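You operate a simulated robot arm through the tools that you are given. There is no shell and no other tool. Be economical: measure what you need, move in short steps, check, and stop when the job is done.

You are at the controls of a simulated two-armed robot. One attempt, no reset.

JOB
Treat ingot V45 in the rust bath at the bath card's volts till dark, then shut the supply down.
Fine: the tub stands open; ingot in the basket, basket in the tub, supply on, volts, output button on; when dark: output button off, volts to 0, supply off. Set down upright: dip basket.

Only the result counts: the job must be done as asked and must still hold three seconds after the hand-in. Knocking over, shifting, dropping, spilling or breaking anything else fails it.

ROBOT AND FRAMES
Two 7-joint arms with two-finger parallel grippers on one trunk, on a base that drives. Base frame: it is fixed to the floor where the robot stands at the start and does not move with it; the origin is under the middle of the robot, x ahead of it, y to its left, z up. Units: mm, rad, N and s.
The left shoulder is at the start at [30, 119, 1060], the right one opposite. With the tool pointing down near the work surface each hand reaches from about 280 to 680 mm from the robot's upright axis, wherever it stands, measured 20 degrees to its own side. Places, roughly: bench supply [800, -400, 1000]; dip basket [500, -400, 900]; iron ingot [750, -4500, 1000]; output button [800, -400, 1100]; run button [800, -500, 1100]; rust tub [600, -700, 900]; supply switch [800, -300, 1100]; volts dial [700, -400, 1000]. Payload 3.43 kg a hand.
Tool frame (each hand has its own): the origin (TCP) lies between the finger pads and is the grasp point; the fingertips stand 30 mm ahead of it; z points along the fingers, y is the line along which they close. Largest opening 94 mm; finger width 28, thickness 10; the body of the gripper, 50 by 96 mm, starts 55 mm behind the TCP.
Orientation is that of the tool frame in the base frame, as [roll, pitch, yaw] about the fixed x, y, z axes, in that order (R = Rz(yaw) Ry(pitch) Rx(roll)). With the fingers straight down and closing along the base's y, the tool's x points along the base's -x, its y along +y and its z along -z.

CONTROLS
- The arms move only by the tool nudge_tool. It takes "left_targets", "right_targets" or both (then of equal length, played together; a hand with none holds still); each is a list of rows, each an object of numbers (a shift or turn left out is 0, a gripper value left out holds the last): "dx", "dy", "dz": the shift along the tool's x, y, z in mm; "ax", "ay", "az": the turn, a rotation vector about the tool's x, y, z in degrees; "jaw": the finger opening in mm, from 0 to 94. In form: [{"dx": .., "dy": .., "dz": .., "ax": .., "ay": .., "az": .., "jaw": ..}, ...]. A call has 1 to 20 rows; each row is the pose to reach, as a shift and turn from the pose commanded when the call began, along the tool's axes at that moment. Rows are played at 5 a second. More than 50 mm and 0.15 rad between two rows, or a gripper value outside its range, and nothing of the call is played. Where a pose cannot be reached the arm comes as near as it can. A force on the tool above 40 N (or 10 N above the force at the start of the call, whichever is more), or a blocked arm, ends the call early, and 0.2 s more pass. Each finger travels about 72 mm/s and halts on what it meets, pressing with about 29 N; the grip force reading is that of the motor and also rises with nothing between the fingers. The clock runs only during rows and for 0.2 s after the last one: add rows that repeat a pose to give the fingers time. It gives the time, the measured TCP pose, the force on the tool (base axes), the opening and the grip force at its end, in the units of the frame above (readings bear some noise), with the torque about the TCP (base axes, N m) and any sound that the robot's microphone picked up, and new pictures: "pictures" is both (left out), scene, wrist or none (wrist: the cameras of the hands that moved).
- Cameras (640 x 400 px; columns grow to the right, rows downward): "scene" is now at [34.1, -47.7, 1767.3]; the picture's right is [-0.59, -0.80, 0.00], its down [-0.58, 0.43, -0.70] and it looks along [0.56, -0.41, -0.72] (base axes); focal length 265 px, centre (320, 200). "left" rides on the left gripper at [76, -14, -103] in its tool frame; the picture's right is [0.18, 0.98, 0.00], its down [-0.75, 0.14, -0.64] and it looks along [-0.63, 0.12, 0.77] (tool axes); focal length 243 px, centre (320, 200). "right" rides on the right gripper at [76, 14, -102] in its tool frame; the picture's right is [-0.18, 0.98, 0.00], its down [-0.75, -0.14, -0.64] and it looks along [-0.63, -0.12, 0.77] (tool axes); focal length 243 px, centre (320, 200).
- lift_body(by): slides the trunk up (or, below 0, down) by that many mm; the arms and the scene camera ride with it, the base frame stays. It gives what a move gives, with no picture.
- steer(legs): drives the robot by 1 to 6 legs, each [ahead, turn to the left] in mm and rad, along the robot's own axes; the way and the turn of a leg run together, so that a leg with both is an arc; at most 1500 mm and 3.142 rad a leg. The arms and the cameras ride along, it lands a little off, and it stops where it bumps. It gives what a move gives, and a new picture of the scene camera.
- aim_head(pan, tilt): turns the head with the scene camera to pan (to the left, within 2.496 rad either way) and tilt (down, from -0.506 to 1.204), counted from straight ahead of the robot. It gives what a move gives, and a new picture of the scene camera.
- measure_at(camera, pixels): for up to 12 pixels [column, row] of the newest picture of that camera ("zoom" is the newest enlarged one), the place [x, y, z] in the base frame of the surface seen there, good to about 3 mm. No time passes.
- close_up(camera, box): a new picture of the part [left, top, right, bottom] of that camera's present view, enlarged. No time passes.
- hand_in(): hands the job in; it is judged then, once.

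Keep the steps short. Do not move on a guess: measure, check each grasp and each placing, and mend mistakes. In all there are 80 turns and 260 pictures (those below and enlarged ones count). Leave the grippers open and the arms clear of the work at the hand-in unless told otherwise, and finish with a single line.

The tools are called after "Emit:" as name(argument=value, ...) on one line, values as JSON. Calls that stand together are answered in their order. nudge_tool: Moves the arms, as the interface text tells. Its arguments: {"type":"object","properties":{"left_targets":{"type":"array","items":{"type":"object","properties":{"dx":{"type":"number"},"dy":{"type":"number"},"dz":{"type":"number"},"ax":{"type":"number"},"ay":{"type":"number"},"az":{"type":"number"},"jaw":{"type":"number"}}}},"right_targets":{"type":"array","items":{"type":"object","properties":{"dx":{"type":"number"},"dy":{"type":"number"},"dz":{"type":"number"},"ax":{"type":"number"},"ay":{"type":"number"},"az":{"type":"number"},"jaw":{"type":"number"}}}},"pictures":{"type":"string","enum":["both","scene","wrist","none"]}},"required":[]} The other tools are called the same way: lift_body (by) slides the trunk up or down; steer (legs) drives the base; aim_head (pan, tilt) turns the head that bears the scene camera; measure_at (camera, pixels) gives the place of the surface under pixels of a picture; close_up (camera, box) takes an enlarged picture of a part of a camera's view; hand_in () hands the job in.

At the start:

```text
time_s: 0.0
left_tool_pos: [361.5, -24.6, 1377.7]
left_tool_rot: [-3.142, 0.001, 3.14]
left_force: [-0.3, 0.0, -0.2]
left_torque: [-0.03, -0.01, -0.01]
left_grip_width: 94.1
left_finger_force: 0.1
right_tool_pos: [264.0, -339.2, 1414.7]
right_tool_rot: [3.141, 0.0, 3.141]
right_force: [-0.5, 0.1, 0.4]
right_torque: [-0.01, -0.04, 0.01]
right_grip_width: 93.9
right_finger_force: 0.1
trunk travel left (down, up): [-325.0, 85.0]
robot x, y, heading: [0.5, 0.8, 0.002]
head pan, tilt: [-0.635, 0.798]
```

scene: 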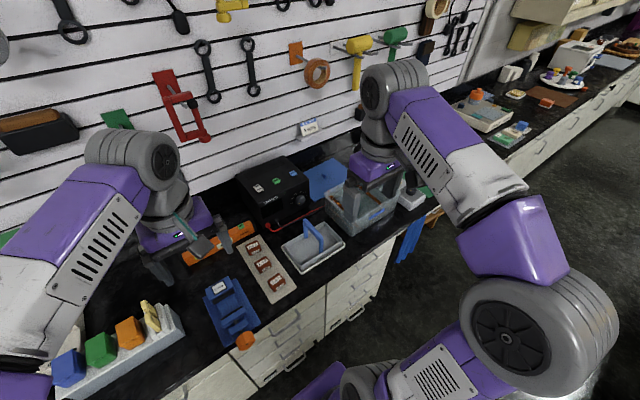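
right: 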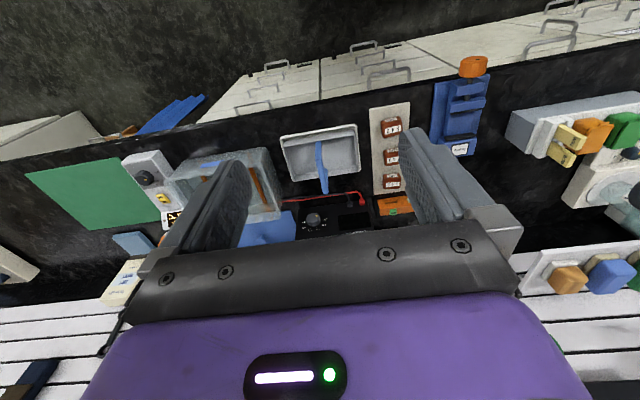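
left: 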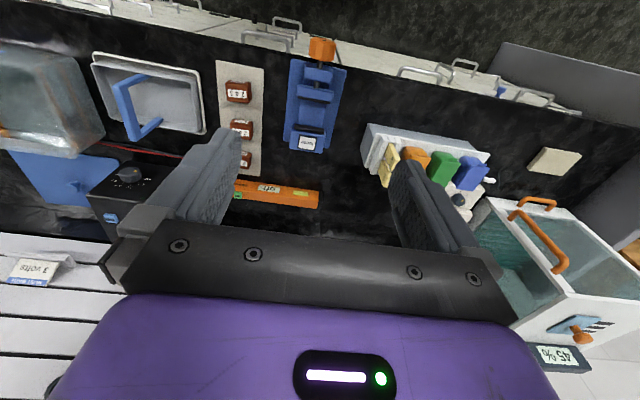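

I see a tray of three labelled rust-red blocks near (265,265), a supply, a basket and a tub. I'll enlarge these to read the labels.

Emit:
close_up(camera="scene", box=[220, 220, 320, 310])

Emit:
close_up(camera="scene", box=[230, 110, 450, 250])

Emit:
close_up(camera="right", box=[350, 90, 430, 210])

Emit:
close_up(camera="scene", box=[440, 20, 640, 145])

```text
4.44 times, centred on (270, 265) of scene
```

zoom: 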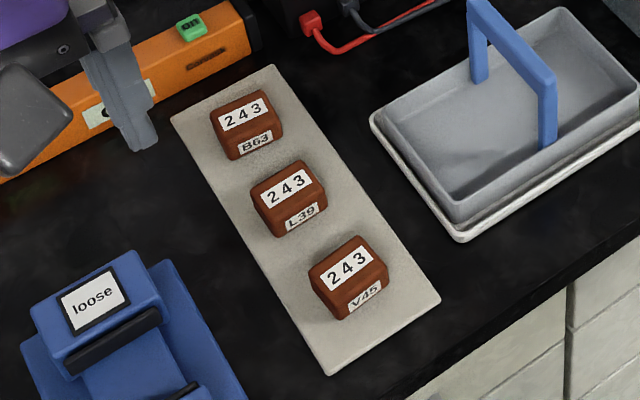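

```text
2.86 times, centred on (340, 180) of scene
```

zoom: 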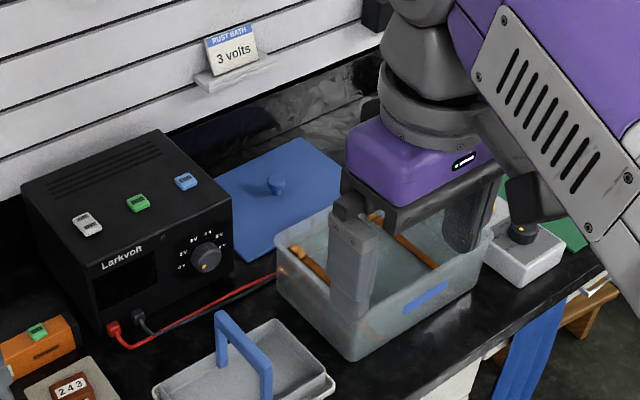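

```text
3.33 times, centred on (390, 150) of right
```

zoom: 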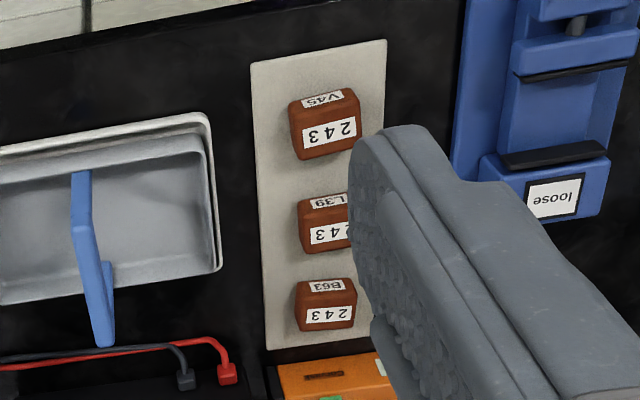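

```text
3.20 times, centred on (540, 82) of scene
```

zoom: 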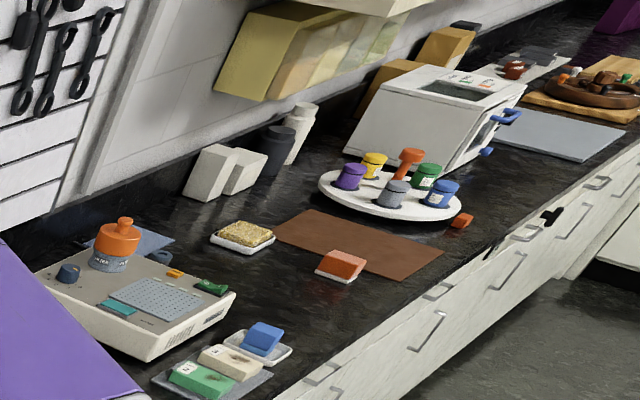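

The tray nearby holds B63, L39 and V45, but the places list puts the iron ingot near y = -4500. I'll measure the near things and look at the far end before trusting either one.

Emit:
measure_at(camera="scene", pixels=[[274, 281], [263, 264], [253, 247], [320, 240], [370, 210], [280, 190], [300, 198], [610, 45], [590, 80], [470, 100], [601, 41], [410, 200]])

Emit:
aim_head(pan=-1.3, tilt=0.2)

```text
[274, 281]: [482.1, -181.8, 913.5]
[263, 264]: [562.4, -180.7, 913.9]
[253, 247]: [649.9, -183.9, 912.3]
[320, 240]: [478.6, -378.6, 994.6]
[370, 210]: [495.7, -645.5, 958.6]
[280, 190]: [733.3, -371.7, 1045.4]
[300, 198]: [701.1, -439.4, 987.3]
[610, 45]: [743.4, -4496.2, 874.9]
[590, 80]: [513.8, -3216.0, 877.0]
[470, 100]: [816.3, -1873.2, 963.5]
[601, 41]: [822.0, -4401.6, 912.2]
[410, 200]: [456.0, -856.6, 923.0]
```

```text
time_s: 1.0
left_tool_pos: [362.6, -24.3, 1377.5]
left_tool_rot: [3.141, 0.001, 3.141]
left_force: [0.7, -0.7, -0.4]
left_torque: [0.01, -0.01, -0.02]
left_grip_width: 94.3
left_finger_force: 0.1
right_tool_pos: [263.5, -338.3, 1414.0]
right_tool_rot: [-3.141, 0.001, 3.142]
right_force: [-0.3, 0.6, -0.3]
right_torque: [0.01, 0.0, 0.01]
right_grip_width: 94.0
right_finger_force: 0.1
trunk travel left (down, up): [-325.0, 85.0]
robot x, y, heading: [1.5, 0.5, 0.002]
head pan, tilt: [-1.3, 0.201]
```

scene: 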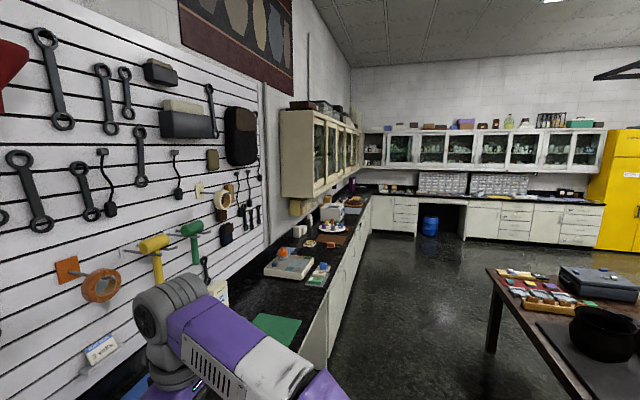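

Emit:
close_up(camera="scene", box=[316, 180, 380, 240])

Emit:
close_up(camera="scene", box=[340, 190, 368, 212])

```text
6.67 times, centred on (348, 210) of scene
```

zoom: 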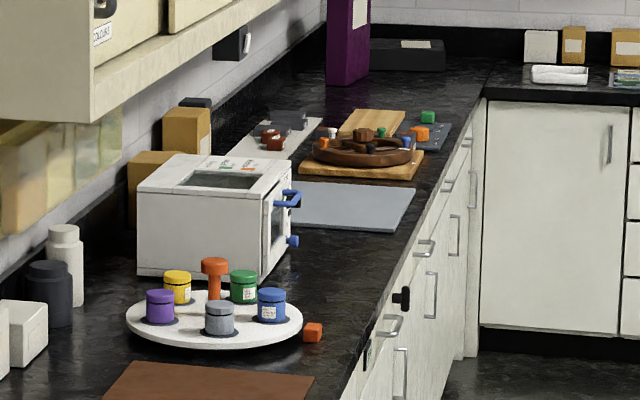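

```text
16.00 times, centred on (354, 201) of scene
```

zoom: 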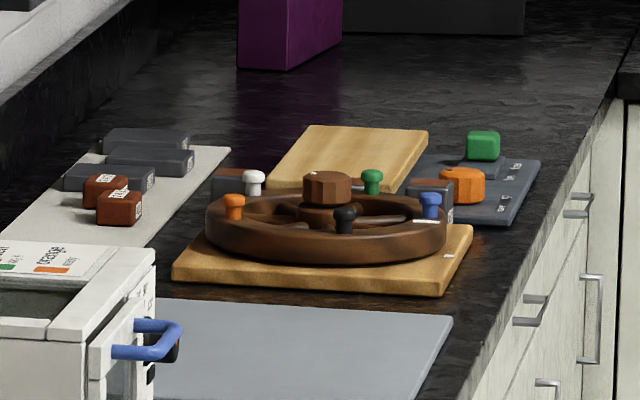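

Two more rust-red labelled blocks sit with dark bars at the far end, close to the listed ingot place. I'll measure them, then turn right and drive down the aisle to read their labels.

Emit:
measure_at(camera="zoom", pixels=[[120, 208], [100, 190], [108, 182], [440, 190], [235, 182], [325, 190], [150, 160], [465, 185], [30, 200], [350, 240]])

Emit:
measure_at(camera="scene", pixels=[[487, 300], [575, 395], [490, 349], [327, 370], [360, 245]])

Emit:
steer(legs=[[0, -1.57], [1500, 0], [1000, 0]])

```text
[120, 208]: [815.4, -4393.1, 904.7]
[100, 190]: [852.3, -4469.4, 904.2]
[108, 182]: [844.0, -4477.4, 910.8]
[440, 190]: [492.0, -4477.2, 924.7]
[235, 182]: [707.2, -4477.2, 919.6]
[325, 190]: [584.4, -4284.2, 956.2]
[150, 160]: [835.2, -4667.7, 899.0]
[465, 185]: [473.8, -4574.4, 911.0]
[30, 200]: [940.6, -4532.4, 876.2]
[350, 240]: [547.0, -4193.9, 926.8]
```

```text
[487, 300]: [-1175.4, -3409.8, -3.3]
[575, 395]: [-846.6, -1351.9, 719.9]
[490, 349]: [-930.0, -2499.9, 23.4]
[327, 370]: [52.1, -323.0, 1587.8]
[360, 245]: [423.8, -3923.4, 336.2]
```

```text
time_s: 17.2
left_tool_pos: [-51.4, -2879.7, 1377.9]
left_tool_rot: [-3.141, 0.0, 1.571]
left_force: [0.7, 0.5, 0.0]
left_torque: [-0.02, 0.02, 0.02]
left_grip_width: 94.2
left_finger_force: 0.0
right_tool_pos: [-366.3, -2780.9, 1413.9]
right_tool_rot: [3.141, -0.001, 1.57]
right_force: [-0.2, -0.9, -0.2]
right_torque: [-0.01, -0.04, -0.03]
right_grip_width: 94.2
right_finger_force: 0.1
trunk travel left (down, up): [-325.0, 85.0]
robot x, y, heading: [-29.3, -2515.9, -1.57]
head pan, tilt: [-1.3, 0.201]
```

scene: 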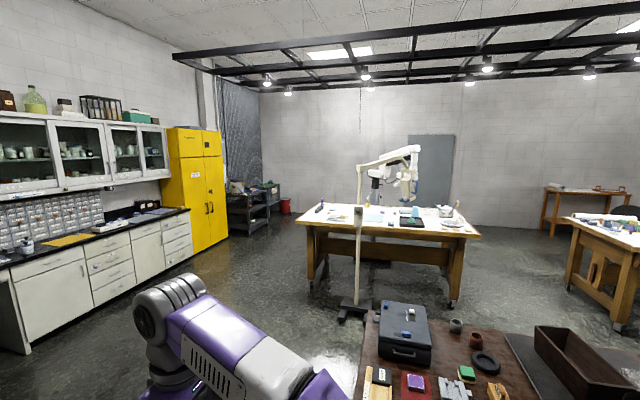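

The way is clear. Next I drive to about y = -4100, turn to face the bench and look down to the left-ahead area.

Emit:
steer(legs=[[1500, 0], [200, 0], [0, 1.57]])

Emit:
aim_head(pan=-0.35, tilt=0.75)

```text
time_s: 29.6
left_tool_pos: [350.7, -4245.4, 1376.4]
left_tool_rot: [-3.141, 0.0, -3.135]
left_force: [-0.1, 0.6, 0.0]
left_torque: [0.02, -0.02, -0.02]
left_grip_width: 93.9
left_finger_force: 0.0
right_tool_pos: [253.0, -4560.1, 1413.5]
right_tool_rot: [3.141, 0.001, -3.134]
right_force: [0.0, -0.4, -0.6]
right_torque: [-0.01, 0.01, 0.01]
right_grip_width: 93.9
right_finger_force: 0.0
trunk travel left (down, up): [-325.0, 85.0]
robot x, y, heading: [-11.5, -4224.0, 0.006]
head pan, tilt: [-1.3, 0.201]
```

scene: 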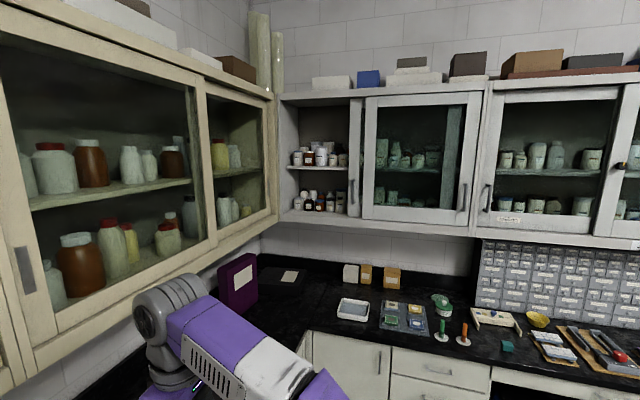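

```text
time_s: 30.9
left_tool_pos: [348.2, -4244.4, 1377.3]
left_tool_rot: [3.141, -0.001, -3.135]
left_force: [0.6, -0.7, -0.3]
left_torque: [-0.03, -0.02, 0.03]
left_grip_width: 93.9
left_finger_force: 0.1
right_tool_pos: [253.5, -4561.7, 1413.2]
right_tool_rot: [-3.14, 0.0, -3.135]
right_force: [-0.4, 0.9, 0.3]
right_torque: [0.0, 0.03, -0.04]
right_grip_width: 94.0
right_finger_force: 0.1
trunk travel left (down, up): [-325.0, 85.0]
robot x, y, heading: [-12.6, -4218.9, 0.008]
head pan, tilt: [-0.351, 0.75]
```

scene: 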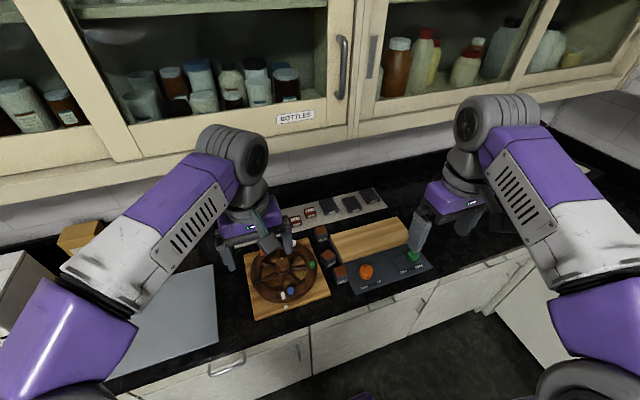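

Emit:
close_up(camera="scene", box=[280, 185, 400, 295])

Emit:
close_up(camera="scene", box=[280, 195, 360, 235])

Emit:
close_up(camera="scene", box=[305, 220, 365, 290])

```text
3.64 times, centred on (340, 240) of scene
```

zoom: 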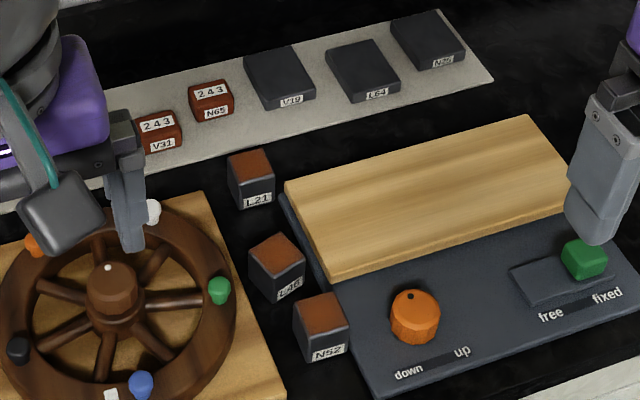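

```text
8.00 times, centred on (320, 215) of scene
```

zoom: 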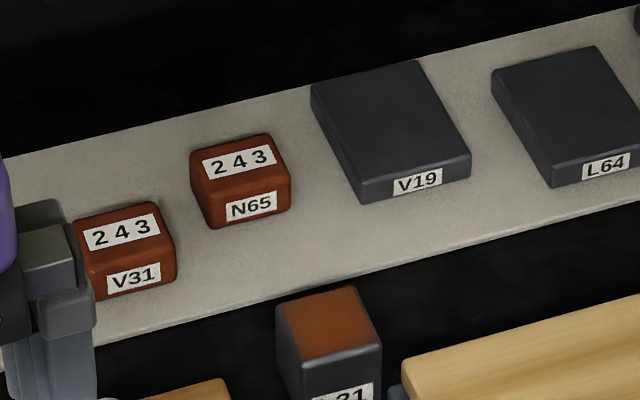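

```text
5.71 times, centred on (335, 255) of scene
```

zoom: 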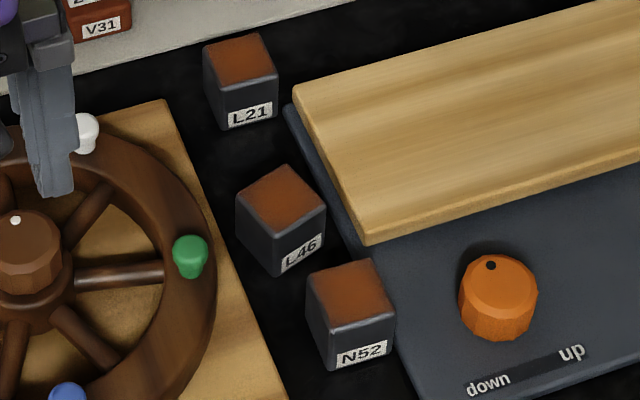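

Here I see V31, N65, V19, L64, N26, L21, L46 and N52, but no V45 yet. I'll check the part hidden by the gripper with the wrist cameras.

Emit:
close_up(camera="left", box=[0, 0, 640, 400])

Emit:
close_up(camera="right", box=[0, 0, 640, 400])

Emit:
measure_at(camera="scene", pixels=[[296, 221], [310, 212], [321, 233], [329, 257], [341, 273], [357, 205]])

```text
1.00 times, centred on (320, 200) of left (not enlarged: the box is as wide or as high as the picture)
```

zoom: 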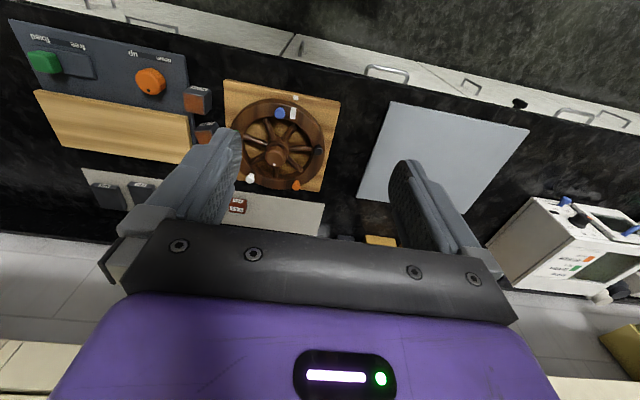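

```text
1.00 times, centred on (320, 200) of right (not enlarged: the box is as wide or as high as the picture)
```

zoom: 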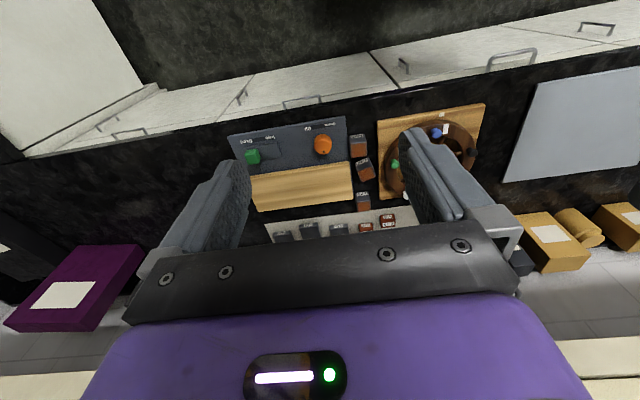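

```text
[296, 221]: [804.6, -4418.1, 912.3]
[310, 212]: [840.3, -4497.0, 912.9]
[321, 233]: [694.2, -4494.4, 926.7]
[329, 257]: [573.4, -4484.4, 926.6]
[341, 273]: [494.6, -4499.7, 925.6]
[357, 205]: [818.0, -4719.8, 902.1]
```

The rest of that tray is empty, so the only V45 is the one on the tray beside the supply. I'll drive back to about y = -260 and face the bench.

Emit:
steer(legs=[[0, 1.57], [1500, 0], [1500, 0], [960, 0], [0, -1.57]])

Emit:
aim_head(pan=-0.3, tilt=0.85)

```text
time_s: 57.7
left_tool_pos: [309.0, -272.7, 1377.5]
left_tool_rot: [3.141, 0.0, -3.141]
left_force: [0.6, -0.9, -0.4]
left_torque: [0.0, 0.01, 0.0]
left_grip_width: 94.3
left_finger_force: 0.1
right_tool_pos: [210.6, -588.9, 1412.8]
right_tool_rot: [3.141, -0.001, 3.142]
right_force: [0.7, -0.1, 0.3]
right_torque: [0.04, -0.01, -0.01]
right_grip_width: 94.0
right_finger_force: 0.2
trunk travel left (down, up): [-325.0, 85.0]
robot x, y, heading: [-52.5, -248.6, 0.003]
head pan, tilt: [-0.351, 0.75]
```

scene: 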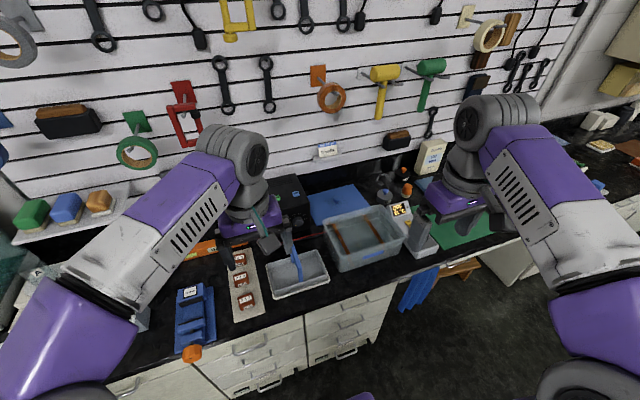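

```text
time_s: 58.4
left_tool_pos: [309.8, -272.2, 1377.1]
left_tool_rot: [3.141, 0.0, 3.141]
left_force: [0.1, -0.1, 0.1]
left_torque: [-0.01, 0.01, 0.04]
left_grip_width: 93.8
left_finger_force: 0.0
right_tool_pos: [210.3, -587.9, 1413.5]
right_tool_rot: [3.141, -0.001, 3.141]
right_force: [-0.3, 0.2, 0.5]
right_torque: [-0.02, 0.02, 0.0]
right_grip_width: 94.2
right_finger_force: 0.0
trunk travel left (down, up): [-325.0, 85.0]
robot x, y, heading: [-52.4, -248.9, 0.001]
head pan, tilt: [-0.3, 0.85]
```

scene: 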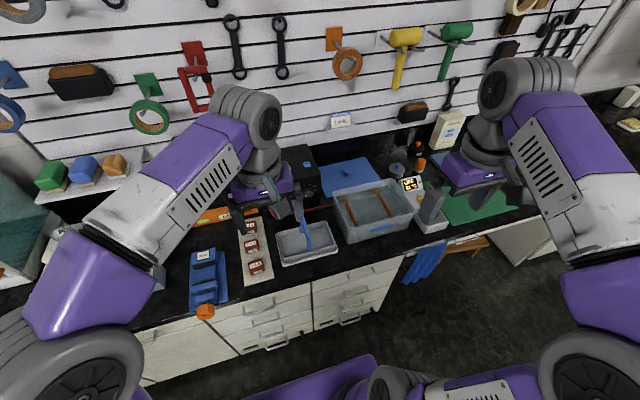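

I'll drive 110 mm closer, and then move the left arm aside to clear the view.

Emit:
steer(legs=[[110, 0]])

Emit:
nudge_tool(left_targets=[{"dy": 45}, {"dy": 90}, {"dy": 135}, {"dy": 180}, {"dy": 225}, {"dy": 270}, {"dy": 310}, {"dy": 310}], pictures="both")

```text
time_s: 59.6
left_tool_pos: [418.6, -273.7, 1377.3]
left_tool_rot: [-3.141, 0.001, 3.14]
left_force: [0.0, -0.2, 0.2]
left_torque: [0.0, 0.0, -0.02]
left_grip_width: 94.0
left_finger_force: 0.1
right_tool_pos: [319.1, -589.9, 1414.1]
right_tool_rot: [-3.14, 0.0, 3.14]
right_force: [0.4, -0.5, -0.2]
right_torque: [-0.03, -0.02, -0.02]
right_grip_width: 94.1
right_finger_force: 0.2
trunk travel left (down, up): [-325.0, 85.0]
robot x, y, heading: [55.0, -252.3, -0.002]
head pan, tilt: [-0.3, 0.85]
```

scene: 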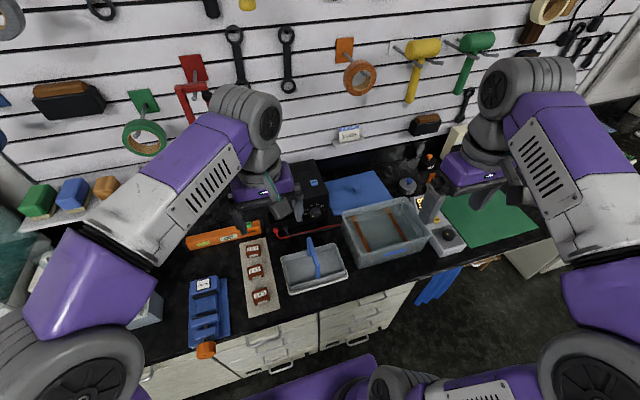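

```text
time_s: 61.4
left_tool_pos: [419.6, 35.5, 1378.5]
left_tool_rot: [3.141, 0.0, 3.138]
left_force: [0.0, -0.2, 0.6]
left_torque: [-0.02, -0.03, -0.03]
left_grip_width: 93.7
left_finger_force: 0.0
right_tool_pos: [319.5, -588.7, 1414.0]
right_tool_rot: [3.141, 0.0, -3.142]
right_force: [0.0, -0.1, 0.5]
right_torque: [0.04, 0.01, 0.02]
right_grip_width: 94.3
right_finger_force: 0.1
trunk travel left (down, up): [-325.0, 85.0]
robot x, y, heading: [56.9, -244.0, 0.002]
head pan, tilt: [-0.3, 0.85]
```

scene: 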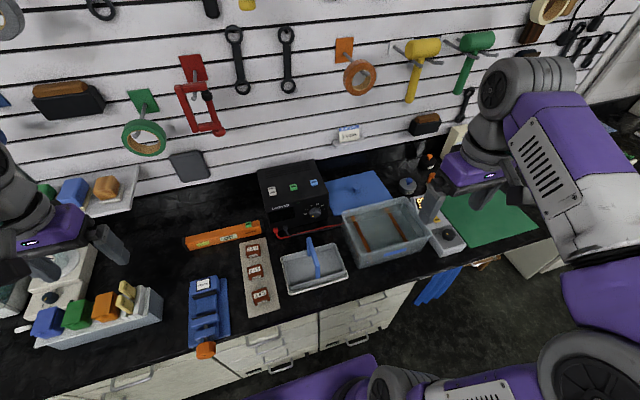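
left: 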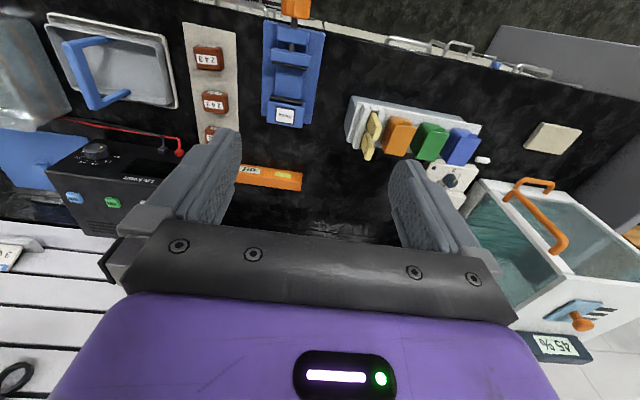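

The view is clear now. I'll enlarge the supply, the ingots, the basket, the tub, the orange bar and the card.

Emit:
close_up(camera="scene", box=[250, 155, 340, 235])

Emit:
close_up(camera="scene", box=[225, 230, 355, 315])

Emit:
close_up(camera="scene", box=[330, 180, 470, 275])

Emit:
close_up(camera="scene", box=[180, 210, 280, 260])

Emit:
measure_at(camera="scene", pixels=[[262, 296], [254, 270], [313, 257], [310, 240], [318, 274], [293, 187], [314, 181], [272, 190], [316, 211], [390, 225], [345, 212], [405, 200]])

```text
5.00 times, centred on (295, 195) of scene
```

zoom: 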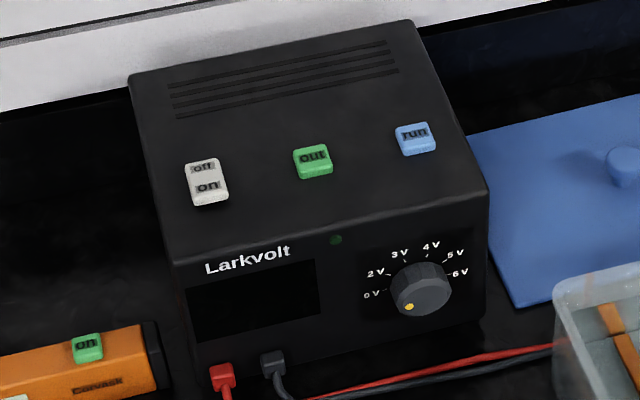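

```text
4.71 times, centred on (290, 272) of scene
```

zoom: 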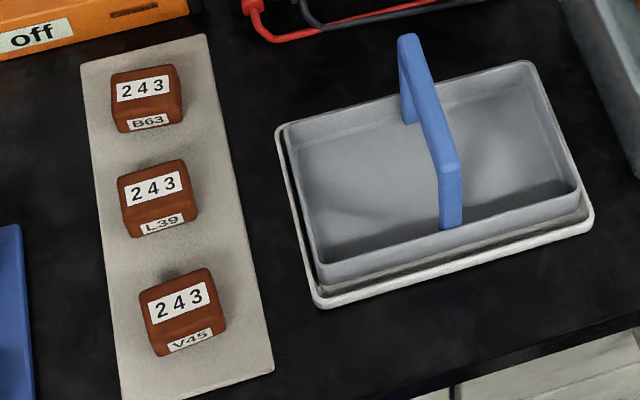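

```text
4.21 times, centred on (400, 228) of scene
```

zoom: 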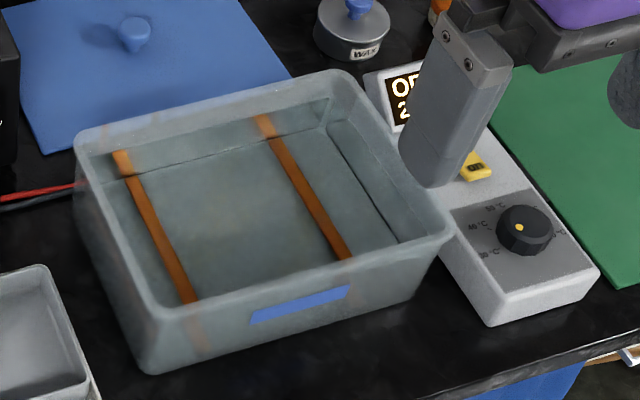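

```text
6.40 times, centred on (230, 235) of scene
```

zoom: 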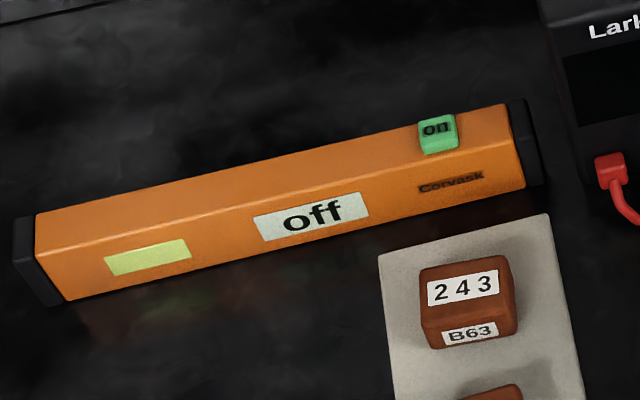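

```text
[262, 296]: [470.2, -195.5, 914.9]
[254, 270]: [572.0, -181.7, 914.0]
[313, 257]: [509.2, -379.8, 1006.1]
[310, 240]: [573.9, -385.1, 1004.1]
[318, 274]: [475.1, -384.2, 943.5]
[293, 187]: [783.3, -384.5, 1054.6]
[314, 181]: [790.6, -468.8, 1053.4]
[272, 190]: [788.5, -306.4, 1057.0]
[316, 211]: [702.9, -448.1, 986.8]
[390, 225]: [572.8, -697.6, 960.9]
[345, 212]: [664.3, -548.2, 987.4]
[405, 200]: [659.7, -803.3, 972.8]
```

I can read 3 volts on the card, and on the supply off/on, out, run, and a dial at 0 V. Next I measure the basket rim and floor, the ingot's edges, the tub's rim and floor, and the bench edge.

Emit:
measure_at(camera="scene", pixels=[[282.5, 257.5], [334, 243.5], [344, 270], [291, 289], [299, 272], [325, 256], [306, 236], [320, 285], [348, 240], [363, 265], [430, 235], [405, 200]])

Emit:
measure_at(camera="scene", pixels=[[375, 223], [395, 230], [385, 215], [358, 220], [402, 222], [300, 316], [253, 290], [266, 288], [270, 299], [257, 303], [300, 305], [243, 312]])

Emit:
close_up(camera="scene", box=[245, 280, 285, 310])

```text
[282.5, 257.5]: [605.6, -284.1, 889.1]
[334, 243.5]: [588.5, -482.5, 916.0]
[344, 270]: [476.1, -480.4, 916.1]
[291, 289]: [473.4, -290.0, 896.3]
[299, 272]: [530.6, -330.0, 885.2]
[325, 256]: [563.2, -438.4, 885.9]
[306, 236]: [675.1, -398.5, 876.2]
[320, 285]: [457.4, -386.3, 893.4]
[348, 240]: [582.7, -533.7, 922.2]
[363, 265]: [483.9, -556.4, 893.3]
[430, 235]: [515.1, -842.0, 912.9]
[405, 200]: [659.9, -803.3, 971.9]
```

```text
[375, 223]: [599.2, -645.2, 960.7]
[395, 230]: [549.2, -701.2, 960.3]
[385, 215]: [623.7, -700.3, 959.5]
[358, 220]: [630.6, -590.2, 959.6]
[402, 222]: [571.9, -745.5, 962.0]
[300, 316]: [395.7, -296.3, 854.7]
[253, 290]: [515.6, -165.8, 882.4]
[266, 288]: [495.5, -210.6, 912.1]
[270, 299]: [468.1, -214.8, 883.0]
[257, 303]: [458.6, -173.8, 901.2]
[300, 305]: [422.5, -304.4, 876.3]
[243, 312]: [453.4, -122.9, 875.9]
```

```text
13.33 times, centred on (265, 295) of scene
```

zoom: 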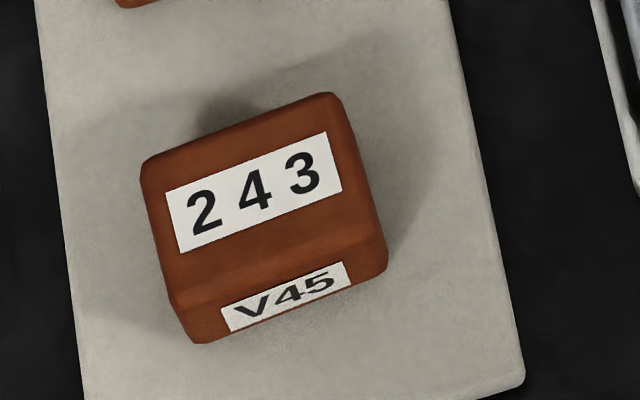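

Now I measure the ingot's top corners in the enlarged picture.

Emit:
measure_at(camera="zoom", pixels=[[152, 172], [325, 103], [370, 235], [180, 295], [255, 190], [375, 265], [205, 330], [240, 120], [165, 230], [358, 180]])

Emit:
measure_at(camera="scene", pixels=[[343, 212], [400, 198], [428, 233], [365, 257], [365, 263], [350, 243], [385, 200], [418, 217]])

```text
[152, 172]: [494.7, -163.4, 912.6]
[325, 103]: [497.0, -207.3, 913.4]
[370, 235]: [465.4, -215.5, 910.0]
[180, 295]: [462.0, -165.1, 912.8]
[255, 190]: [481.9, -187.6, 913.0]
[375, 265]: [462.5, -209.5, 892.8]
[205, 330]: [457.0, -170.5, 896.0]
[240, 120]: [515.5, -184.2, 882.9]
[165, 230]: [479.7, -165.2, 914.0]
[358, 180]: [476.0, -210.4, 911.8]
```

```text
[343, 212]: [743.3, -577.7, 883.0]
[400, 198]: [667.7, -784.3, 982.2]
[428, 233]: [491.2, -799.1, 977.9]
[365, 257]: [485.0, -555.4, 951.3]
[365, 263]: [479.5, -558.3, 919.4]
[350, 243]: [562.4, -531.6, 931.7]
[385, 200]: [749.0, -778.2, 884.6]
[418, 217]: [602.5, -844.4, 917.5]
```

Ingot V45 is centred near (478,-187), with its top at 914 and 40 mm across x. I'll move the right hand above it, turned 90° so the fingers close along x and the camera stays on the +y side.

Emit:
nudge_tool(right_targets=[{"dx": -13, "dy": 33, "dz": 30, "az": 7.5}, {"dx": -26, "dy": 67, "dz": 60, "az": 15}, {"dx": -40, "dy": 100, "dz": 90, "az": 22.5}, {"dx": -53, "dy": 134, "dz": 120, "az": 30}, {"dx": -66, "dy": 167, "dz": 150, "az": 37.5}, {"dx": -79, "dy": 201, "dz": 180, "az": 45}, {"dx": -93, "dy": 234, "dz": 210, "az": 52.5}, {"dx": -106, "dy": 268, "dz": 240, "az": 60}, {"dx": -119, "dy": 301, "dz": 270, "az": 67.5}, {"dx": -132, "dy": 335, "dz": 300, "az": 75}, {"dx": -146, "dy": 368, "dz": 330, "az": 82.5}, {"dx": -159, "dy": 402, "dz": 360, "az": 90}, {"dx": -159, "dy": 402, "dz": 370, "az": 90}, {"dx": -159, "dy": 402, "dz": 370, "az": 90}])

```text
time_s: 64.4
left_tool_pos: [420.0, 36.2, 1378.0]
left_tool_rot: [-3.139, 0.0, 3.141]
left_force: [0.2, 0.0, -0.3]
left_torque: [-0.04, 0.02, 0.02]
left_grip_width: 93.9
left_finger_force: 0.2
right_tool_pos: [479.1, -186.2, 1042.2]
right_tool_rot: [3.14, -0.001, 1.568]
right_force: [0.3, 0.1, -0.3]
right_torque: [0.02, -0.01, 0.02]
right_grip_width: 94.1
right_finger_force: 0.1
trunk travel left (down, up): [-325.0, 85.0]
robot x, y, heading: [58.9, -243.3, -0.002]
head pan, tilt: [-0.3, 0.85]
```

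scene: 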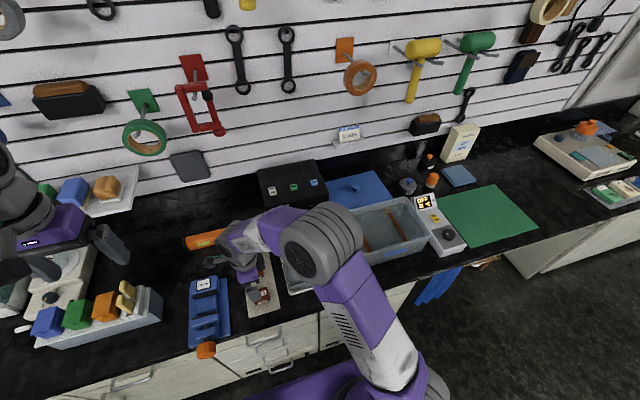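
right: 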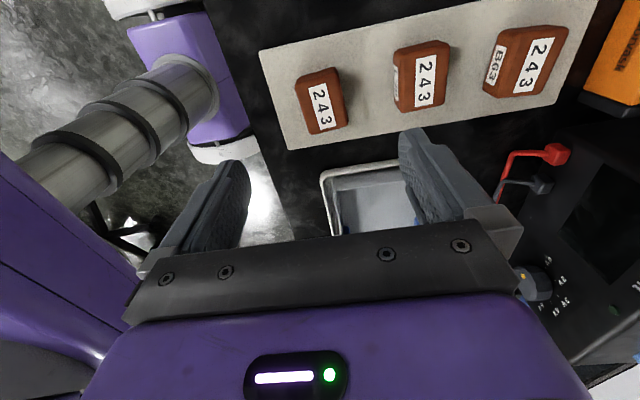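

The ingot lies directly between the fingers. I'll descend to TCP z = 916 with the jaws at 70, then look.

Emit:
nudge_tool(right_targets=[{"dz": 40, "jaw": 70}, {"dz": 80, "jaw": 70}, {"dz": 110}, {"dz": 126}, {"dz": 126}])

```text
time_s: 65.6
left_tool_pos: [419.5, 35.8, 1377.9]
left_tool_rot: [3.141, -0.001, 3.14]
left_force: [-0.1, 0.4, 0.8]
left_torque: [0.0, 0.0, 0.01]
left_grip_width: 94.0
left_finger_force: 0.0
right_tool_pos: [479.5, -186.5, 917.1]
right_tool_rot: [-3.14, 0.001, 1.57]
right_force: [-0.3, 0.1, -0.3]
right_torque: [-0.01, 0.03, -0.01]
right_grip_width: 69.9
right_finger_force: 0.2
trunk travel left (down, up): [-325.0, 85.0]
robot x, y, heading: [57.9, -248.4, 0.001]
head pan, tilt: [-0.3, 0.85]
```

scene: 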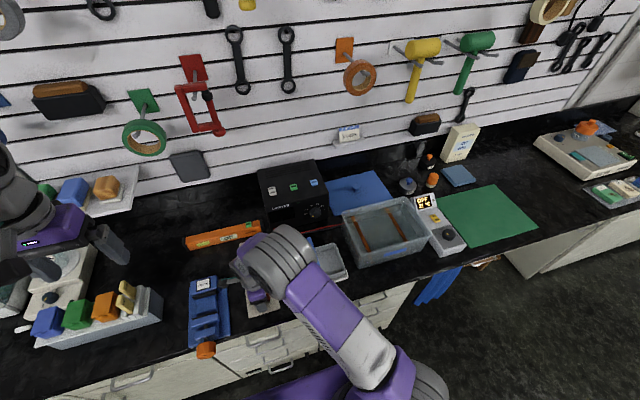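
right: 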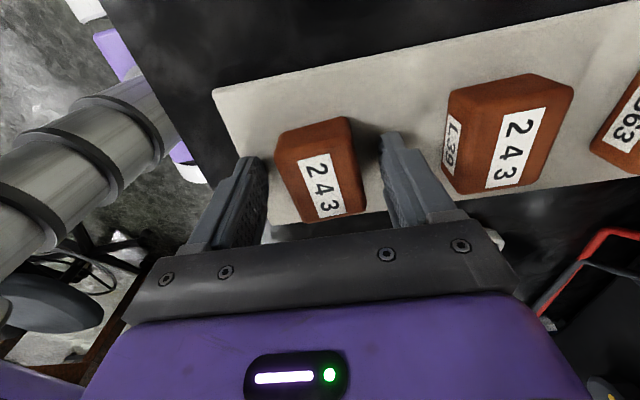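

The ingot is between the fingers, so I close on it and check the opening.

Emit:
nudge_tool(right_targets=[{"jaw": 40}, {"jaw": 20}, {"jaw": 20}, {"jaw": 20}, {"jaw": 20}], pictures="wrist")

```text
time_s: 66.8
left_tool_pos: [419.7, 34.9, 1377.8]
left_tool_rot: [-3.141, -0.001, 3.14]
left_force: [0.3, 0.1, 0.2]
left_torque: [-0.01, 0.02, 0.01]
left_grip_width: 94.2
left_finger_force: 0.1
right_tool_pos: [479.3, -186.9, 918.7]
right_tool_rot: [3.139, 0.001, 1.569]
right_force: [2.6, 0.0, 3.5]
right_torque: [-0.12, 0.01, 0.07]
right_grip_width: 44.1
right_finger_force: 28.7
trunk travel left (down, up): [-325.0, 85.0]
robot x, y, heading: [56.9, -249.1, -0.001]
head pan, tilt: [-0.3, 0.85]
```

right: 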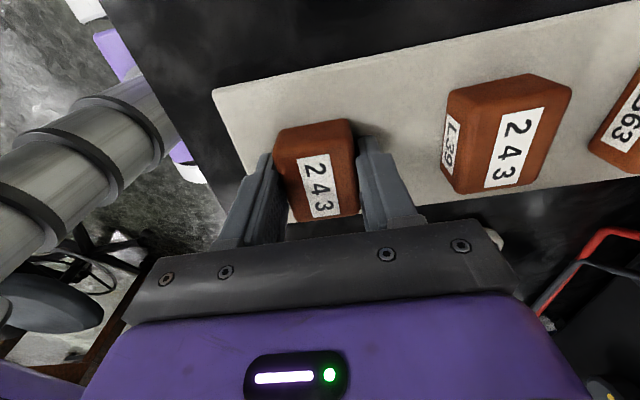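

It is held at 44 mm. I lift it 130 mm and carry it over the left half of the basket at (531,-336).

Emit:
nudge_tool(right_targets=[{"dz": -45}, {"dz": -90}, {"dz": -130}, {"dz": -130, "dx": -40, "dy": 14}, {"dz": -130, "dx": -80, "dy": 28}, {"dz": -130, "dx": -115, "dy": 40}, {"dz": -130, "dx": -149, "dy": 52}, {"dz": -130, "dx": -149, "dy": 52}])

```text
time_s: 68.6
left_tool_pos: [418.0, 36.7, 1378.3]
left_tool_rot: [-3.139, 0.001, 3.141]
left_force: [0.6, 0.2, 0.1]
left_torque: [-0.01, -0.03, 0.01]
left_grip_width: 94.0
left_finger_force: 0.0
right_tool_pos: [533.3, -334.1, 1048.1]
right_tool_rot: [3.141, -0.001, 1.569]
right_force: [0.1, 0.0, -4.9]
right_torque: [-0.02, 0.0, 0.01]
right_grip_width: 44.4
right_finger_force: 28.9
trunk travel left (down, up): [-325.0, 85.0]
robot x, y, heading: [58.2, -249.9, 0.001]
head pan, tilt: [-0.3, 0.85]
```

scene: 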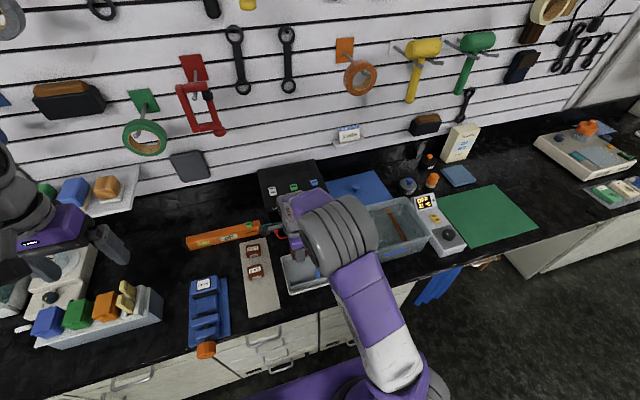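
right: 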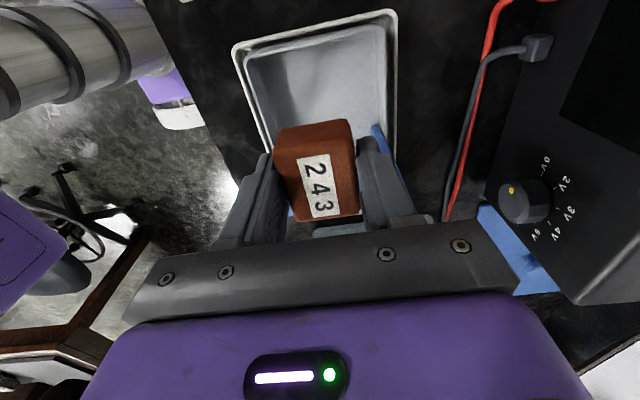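

The ingot hangs over the basket. I check the basket's inner edges with the wrist camera before lowering.

Emit:
measure_at(camera="right", pixels=[[247, 60], [385, 30], [387, 100], [320, 28], [300, 90], [265, 130], [380, 140], [340, 230], [360, 60], [275, 75], [320, 150]])

```text
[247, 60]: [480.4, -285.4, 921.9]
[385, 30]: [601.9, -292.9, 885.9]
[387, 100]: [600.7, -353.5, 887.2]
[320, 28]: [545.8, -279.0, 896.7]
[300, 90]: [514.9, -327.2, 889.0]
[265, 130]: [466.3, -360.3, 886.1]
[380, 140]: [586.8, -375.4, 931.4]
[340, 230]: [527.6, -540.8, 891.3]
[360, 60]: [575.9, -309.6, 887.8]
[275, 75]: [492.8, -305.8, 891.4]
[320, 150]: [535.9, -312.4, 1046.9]
```

All is clear. I lower to TCP 927, a couple of mm above the floor, while watching the force.

Emit:
nudge_tool(right_targets=[{"dz": 40}, {"dz": 80}, {"dz": 105}, {"dz": 115}, {"dz": 121}, {"dz": 121}], pictures="both")

```text
time_s: 69.5
left_tool_pos: [418.6, 35.0, 1377.4]
left_tool_rot: [-3.14, 0.002, 3.136]
left_force: [-0.4, 0.4, 0.2]
left_torque: [0.01, 0.02, 0.0]
left_grip_width: 93.9
left_finger_force: 0.1
right_tool_pos: [534.1, -336.9, 947.4]
right_tool_rot: [3.133, -0.002, 1.565]
right_force: [-7.6, 1.0, 20.1]
right_torque: [-1.14, -0.21, -0.35]
right_grip_width: 44.3
right_finger_force: 28.8
trunk travel left (down, up): [-325.0, 85.0]
robot x, y, heading: [57.6, -248.1, -0.004]
head pan, tilt: [-0.3, 0.85]
stopped in row 4 (right hand): the force on the tool passed its limit at 47 N (the readings are from after the stop); the commanded pose is now the measured one
```

scene: 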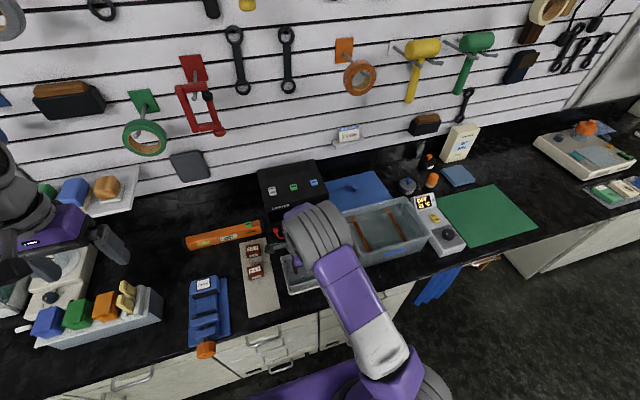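
right: 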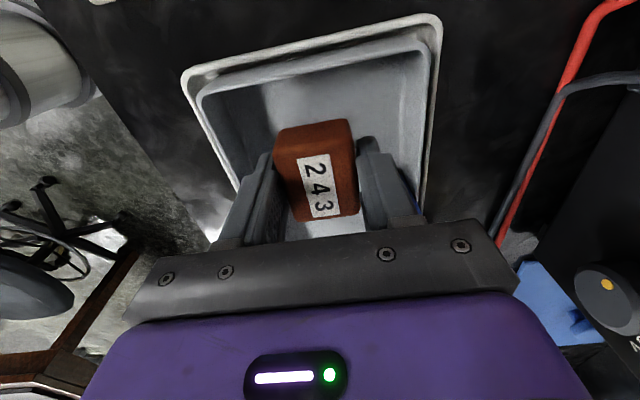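

A force at y offset ≈ -54 mm suggests the gripper body met the basket handle. I'll raise 70 mm and check the basket hasn't moved.

Emit:
nudge_tool(right_targets=[{"dz": -35}, {"dz": -70}, {"dz": -105}, {"dz": -105, "dx": 40}, {"dz": -105, "dx": 80}, {"dz": -105, "dx": 80}])

Emit:
close_up(camera="scene", box=[225, 220, 355, 305])

Emit:
measure_at(camera="zoom", pixels=[[415, 100], [430, 130], [445, 165], [450, 195], [455, 215], [465, 175], [430, 165], [540, 120]])

```text
time_s: 70.9
left_tool_pos: [420.6, 34.5, 1376.9]
left_tool_rot: [-3.141, 0.001, 3.137]
left_force: [-0.3, 0.3, 0.4]
left_torque: [0.02, 0.01, -0.02]
left_grip_width: 94.2
left_finger_force: 0.0
right_tool_pos: [535.6, -260.1, 1048.3]
right_tool_rot: [3.135, -0.002, 1.567]
right_force: [-0.2, -0.5, -3.7]
right_torque: [0.01, 0.03, 0.0]
right_grip_width: 44.5
right_finger_force: 28.7
trunk travel left (down, up): [-325.0, 85.0]
robot x, y, heading: [57.5, -248.7, 0.001]
head pan, tilt: [-0.3, 0.85]
```

scene: 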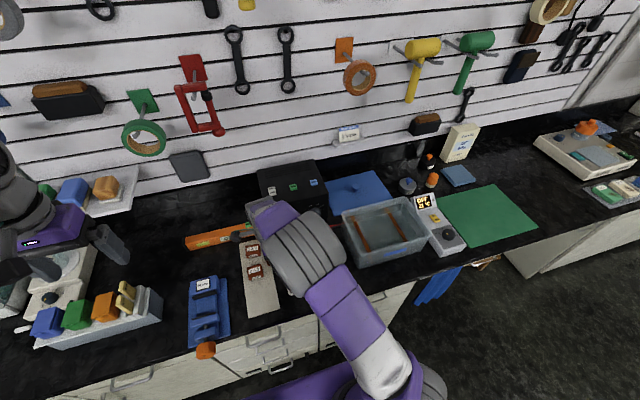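
right: 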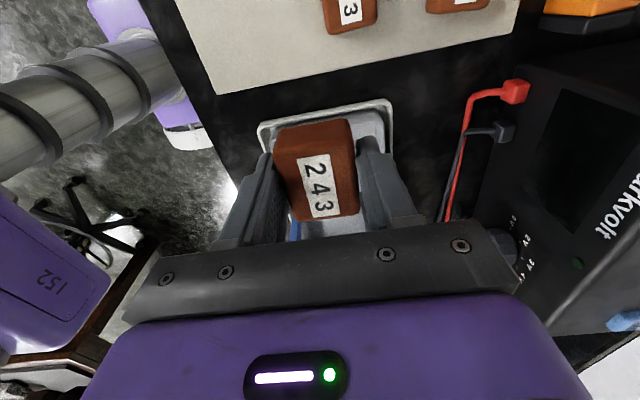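

```text
4.71 times, centred on (290, 262) of scene
```

zoom: 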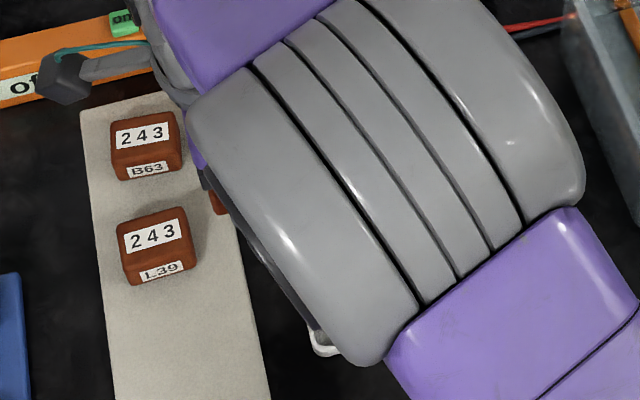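

```text
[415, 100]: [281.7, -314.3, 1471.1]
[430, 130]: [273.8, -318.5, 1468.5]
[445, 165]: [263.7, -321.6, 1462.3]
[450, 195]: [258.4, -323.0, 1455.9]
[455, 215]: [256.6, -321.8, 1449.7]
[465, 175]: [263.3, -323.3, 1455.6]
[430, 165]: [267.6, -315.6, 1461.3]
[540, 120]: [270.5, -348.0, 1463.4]
```

The scene view is blocked by the arm. The left wrist camera earlier saw the basket at its upper left, so I'll use that.

Emit:
close_up(camera="left", box=[0, 0, 240, 150])

Emit:
measure_at(camera="zoom", pixels=[[175, 120], [225, 105], [300, 255], [190, 180], [205, 220], [240, 270], [140, 60], [440, 160]])

```text
2.67 times, centred on (120, 75) of left
```

zoom: 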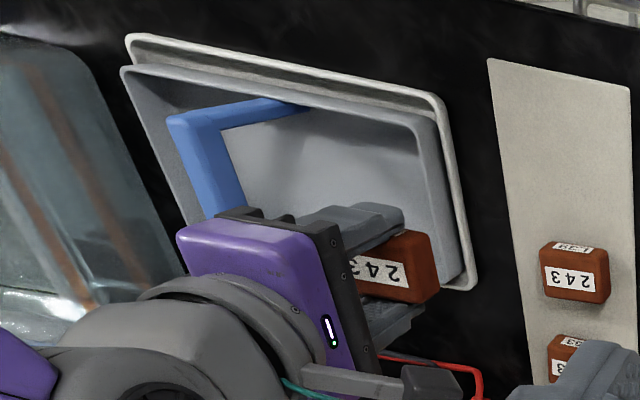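

```text
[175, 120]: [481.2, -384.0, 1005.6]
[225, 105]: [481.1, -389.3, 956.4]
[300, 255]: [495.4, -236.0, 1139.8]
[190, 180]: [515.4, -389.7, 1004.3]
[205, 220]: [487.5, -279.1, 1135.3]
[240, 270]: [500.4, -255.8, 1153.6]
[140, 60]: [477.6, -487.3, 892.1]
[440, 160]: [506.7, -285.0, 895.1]
```

The handle is intact at y ≈ -387, z 1005. I measure the gripper body's outline in this picture to see how far it sticks out toward the handle.

Emit:
measure_at(camera="zoom", pixels=[[183, 240], [215, 214], [245, 213], [285, 220], [330, 228], [335, 260], [355, 330], [325, 345], [400, 210], [425, 240], [390, 290], [435, 290]])

Emit:
close_up(camera="left", box=[50, 60, 180, 150])

```text
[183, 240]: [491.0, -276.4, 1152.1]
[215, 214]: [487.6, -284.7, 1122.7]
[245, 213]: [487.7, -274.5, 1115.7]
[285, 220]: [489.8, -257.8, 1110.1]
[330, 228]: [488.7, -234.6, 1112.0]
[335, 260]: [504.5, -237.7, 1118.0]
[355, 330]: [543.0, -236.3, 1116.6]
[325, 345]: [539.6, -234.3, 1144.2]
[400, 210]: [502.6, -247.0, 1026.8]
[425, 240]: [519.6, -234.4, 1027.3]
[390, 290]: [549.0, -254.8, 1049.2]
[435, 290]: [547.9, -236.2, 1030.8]
```

```text
4.44 times, centred on (115, 105) of left
```

zoom: 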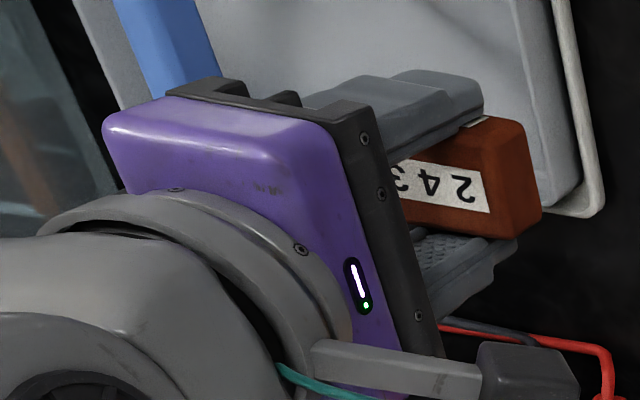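

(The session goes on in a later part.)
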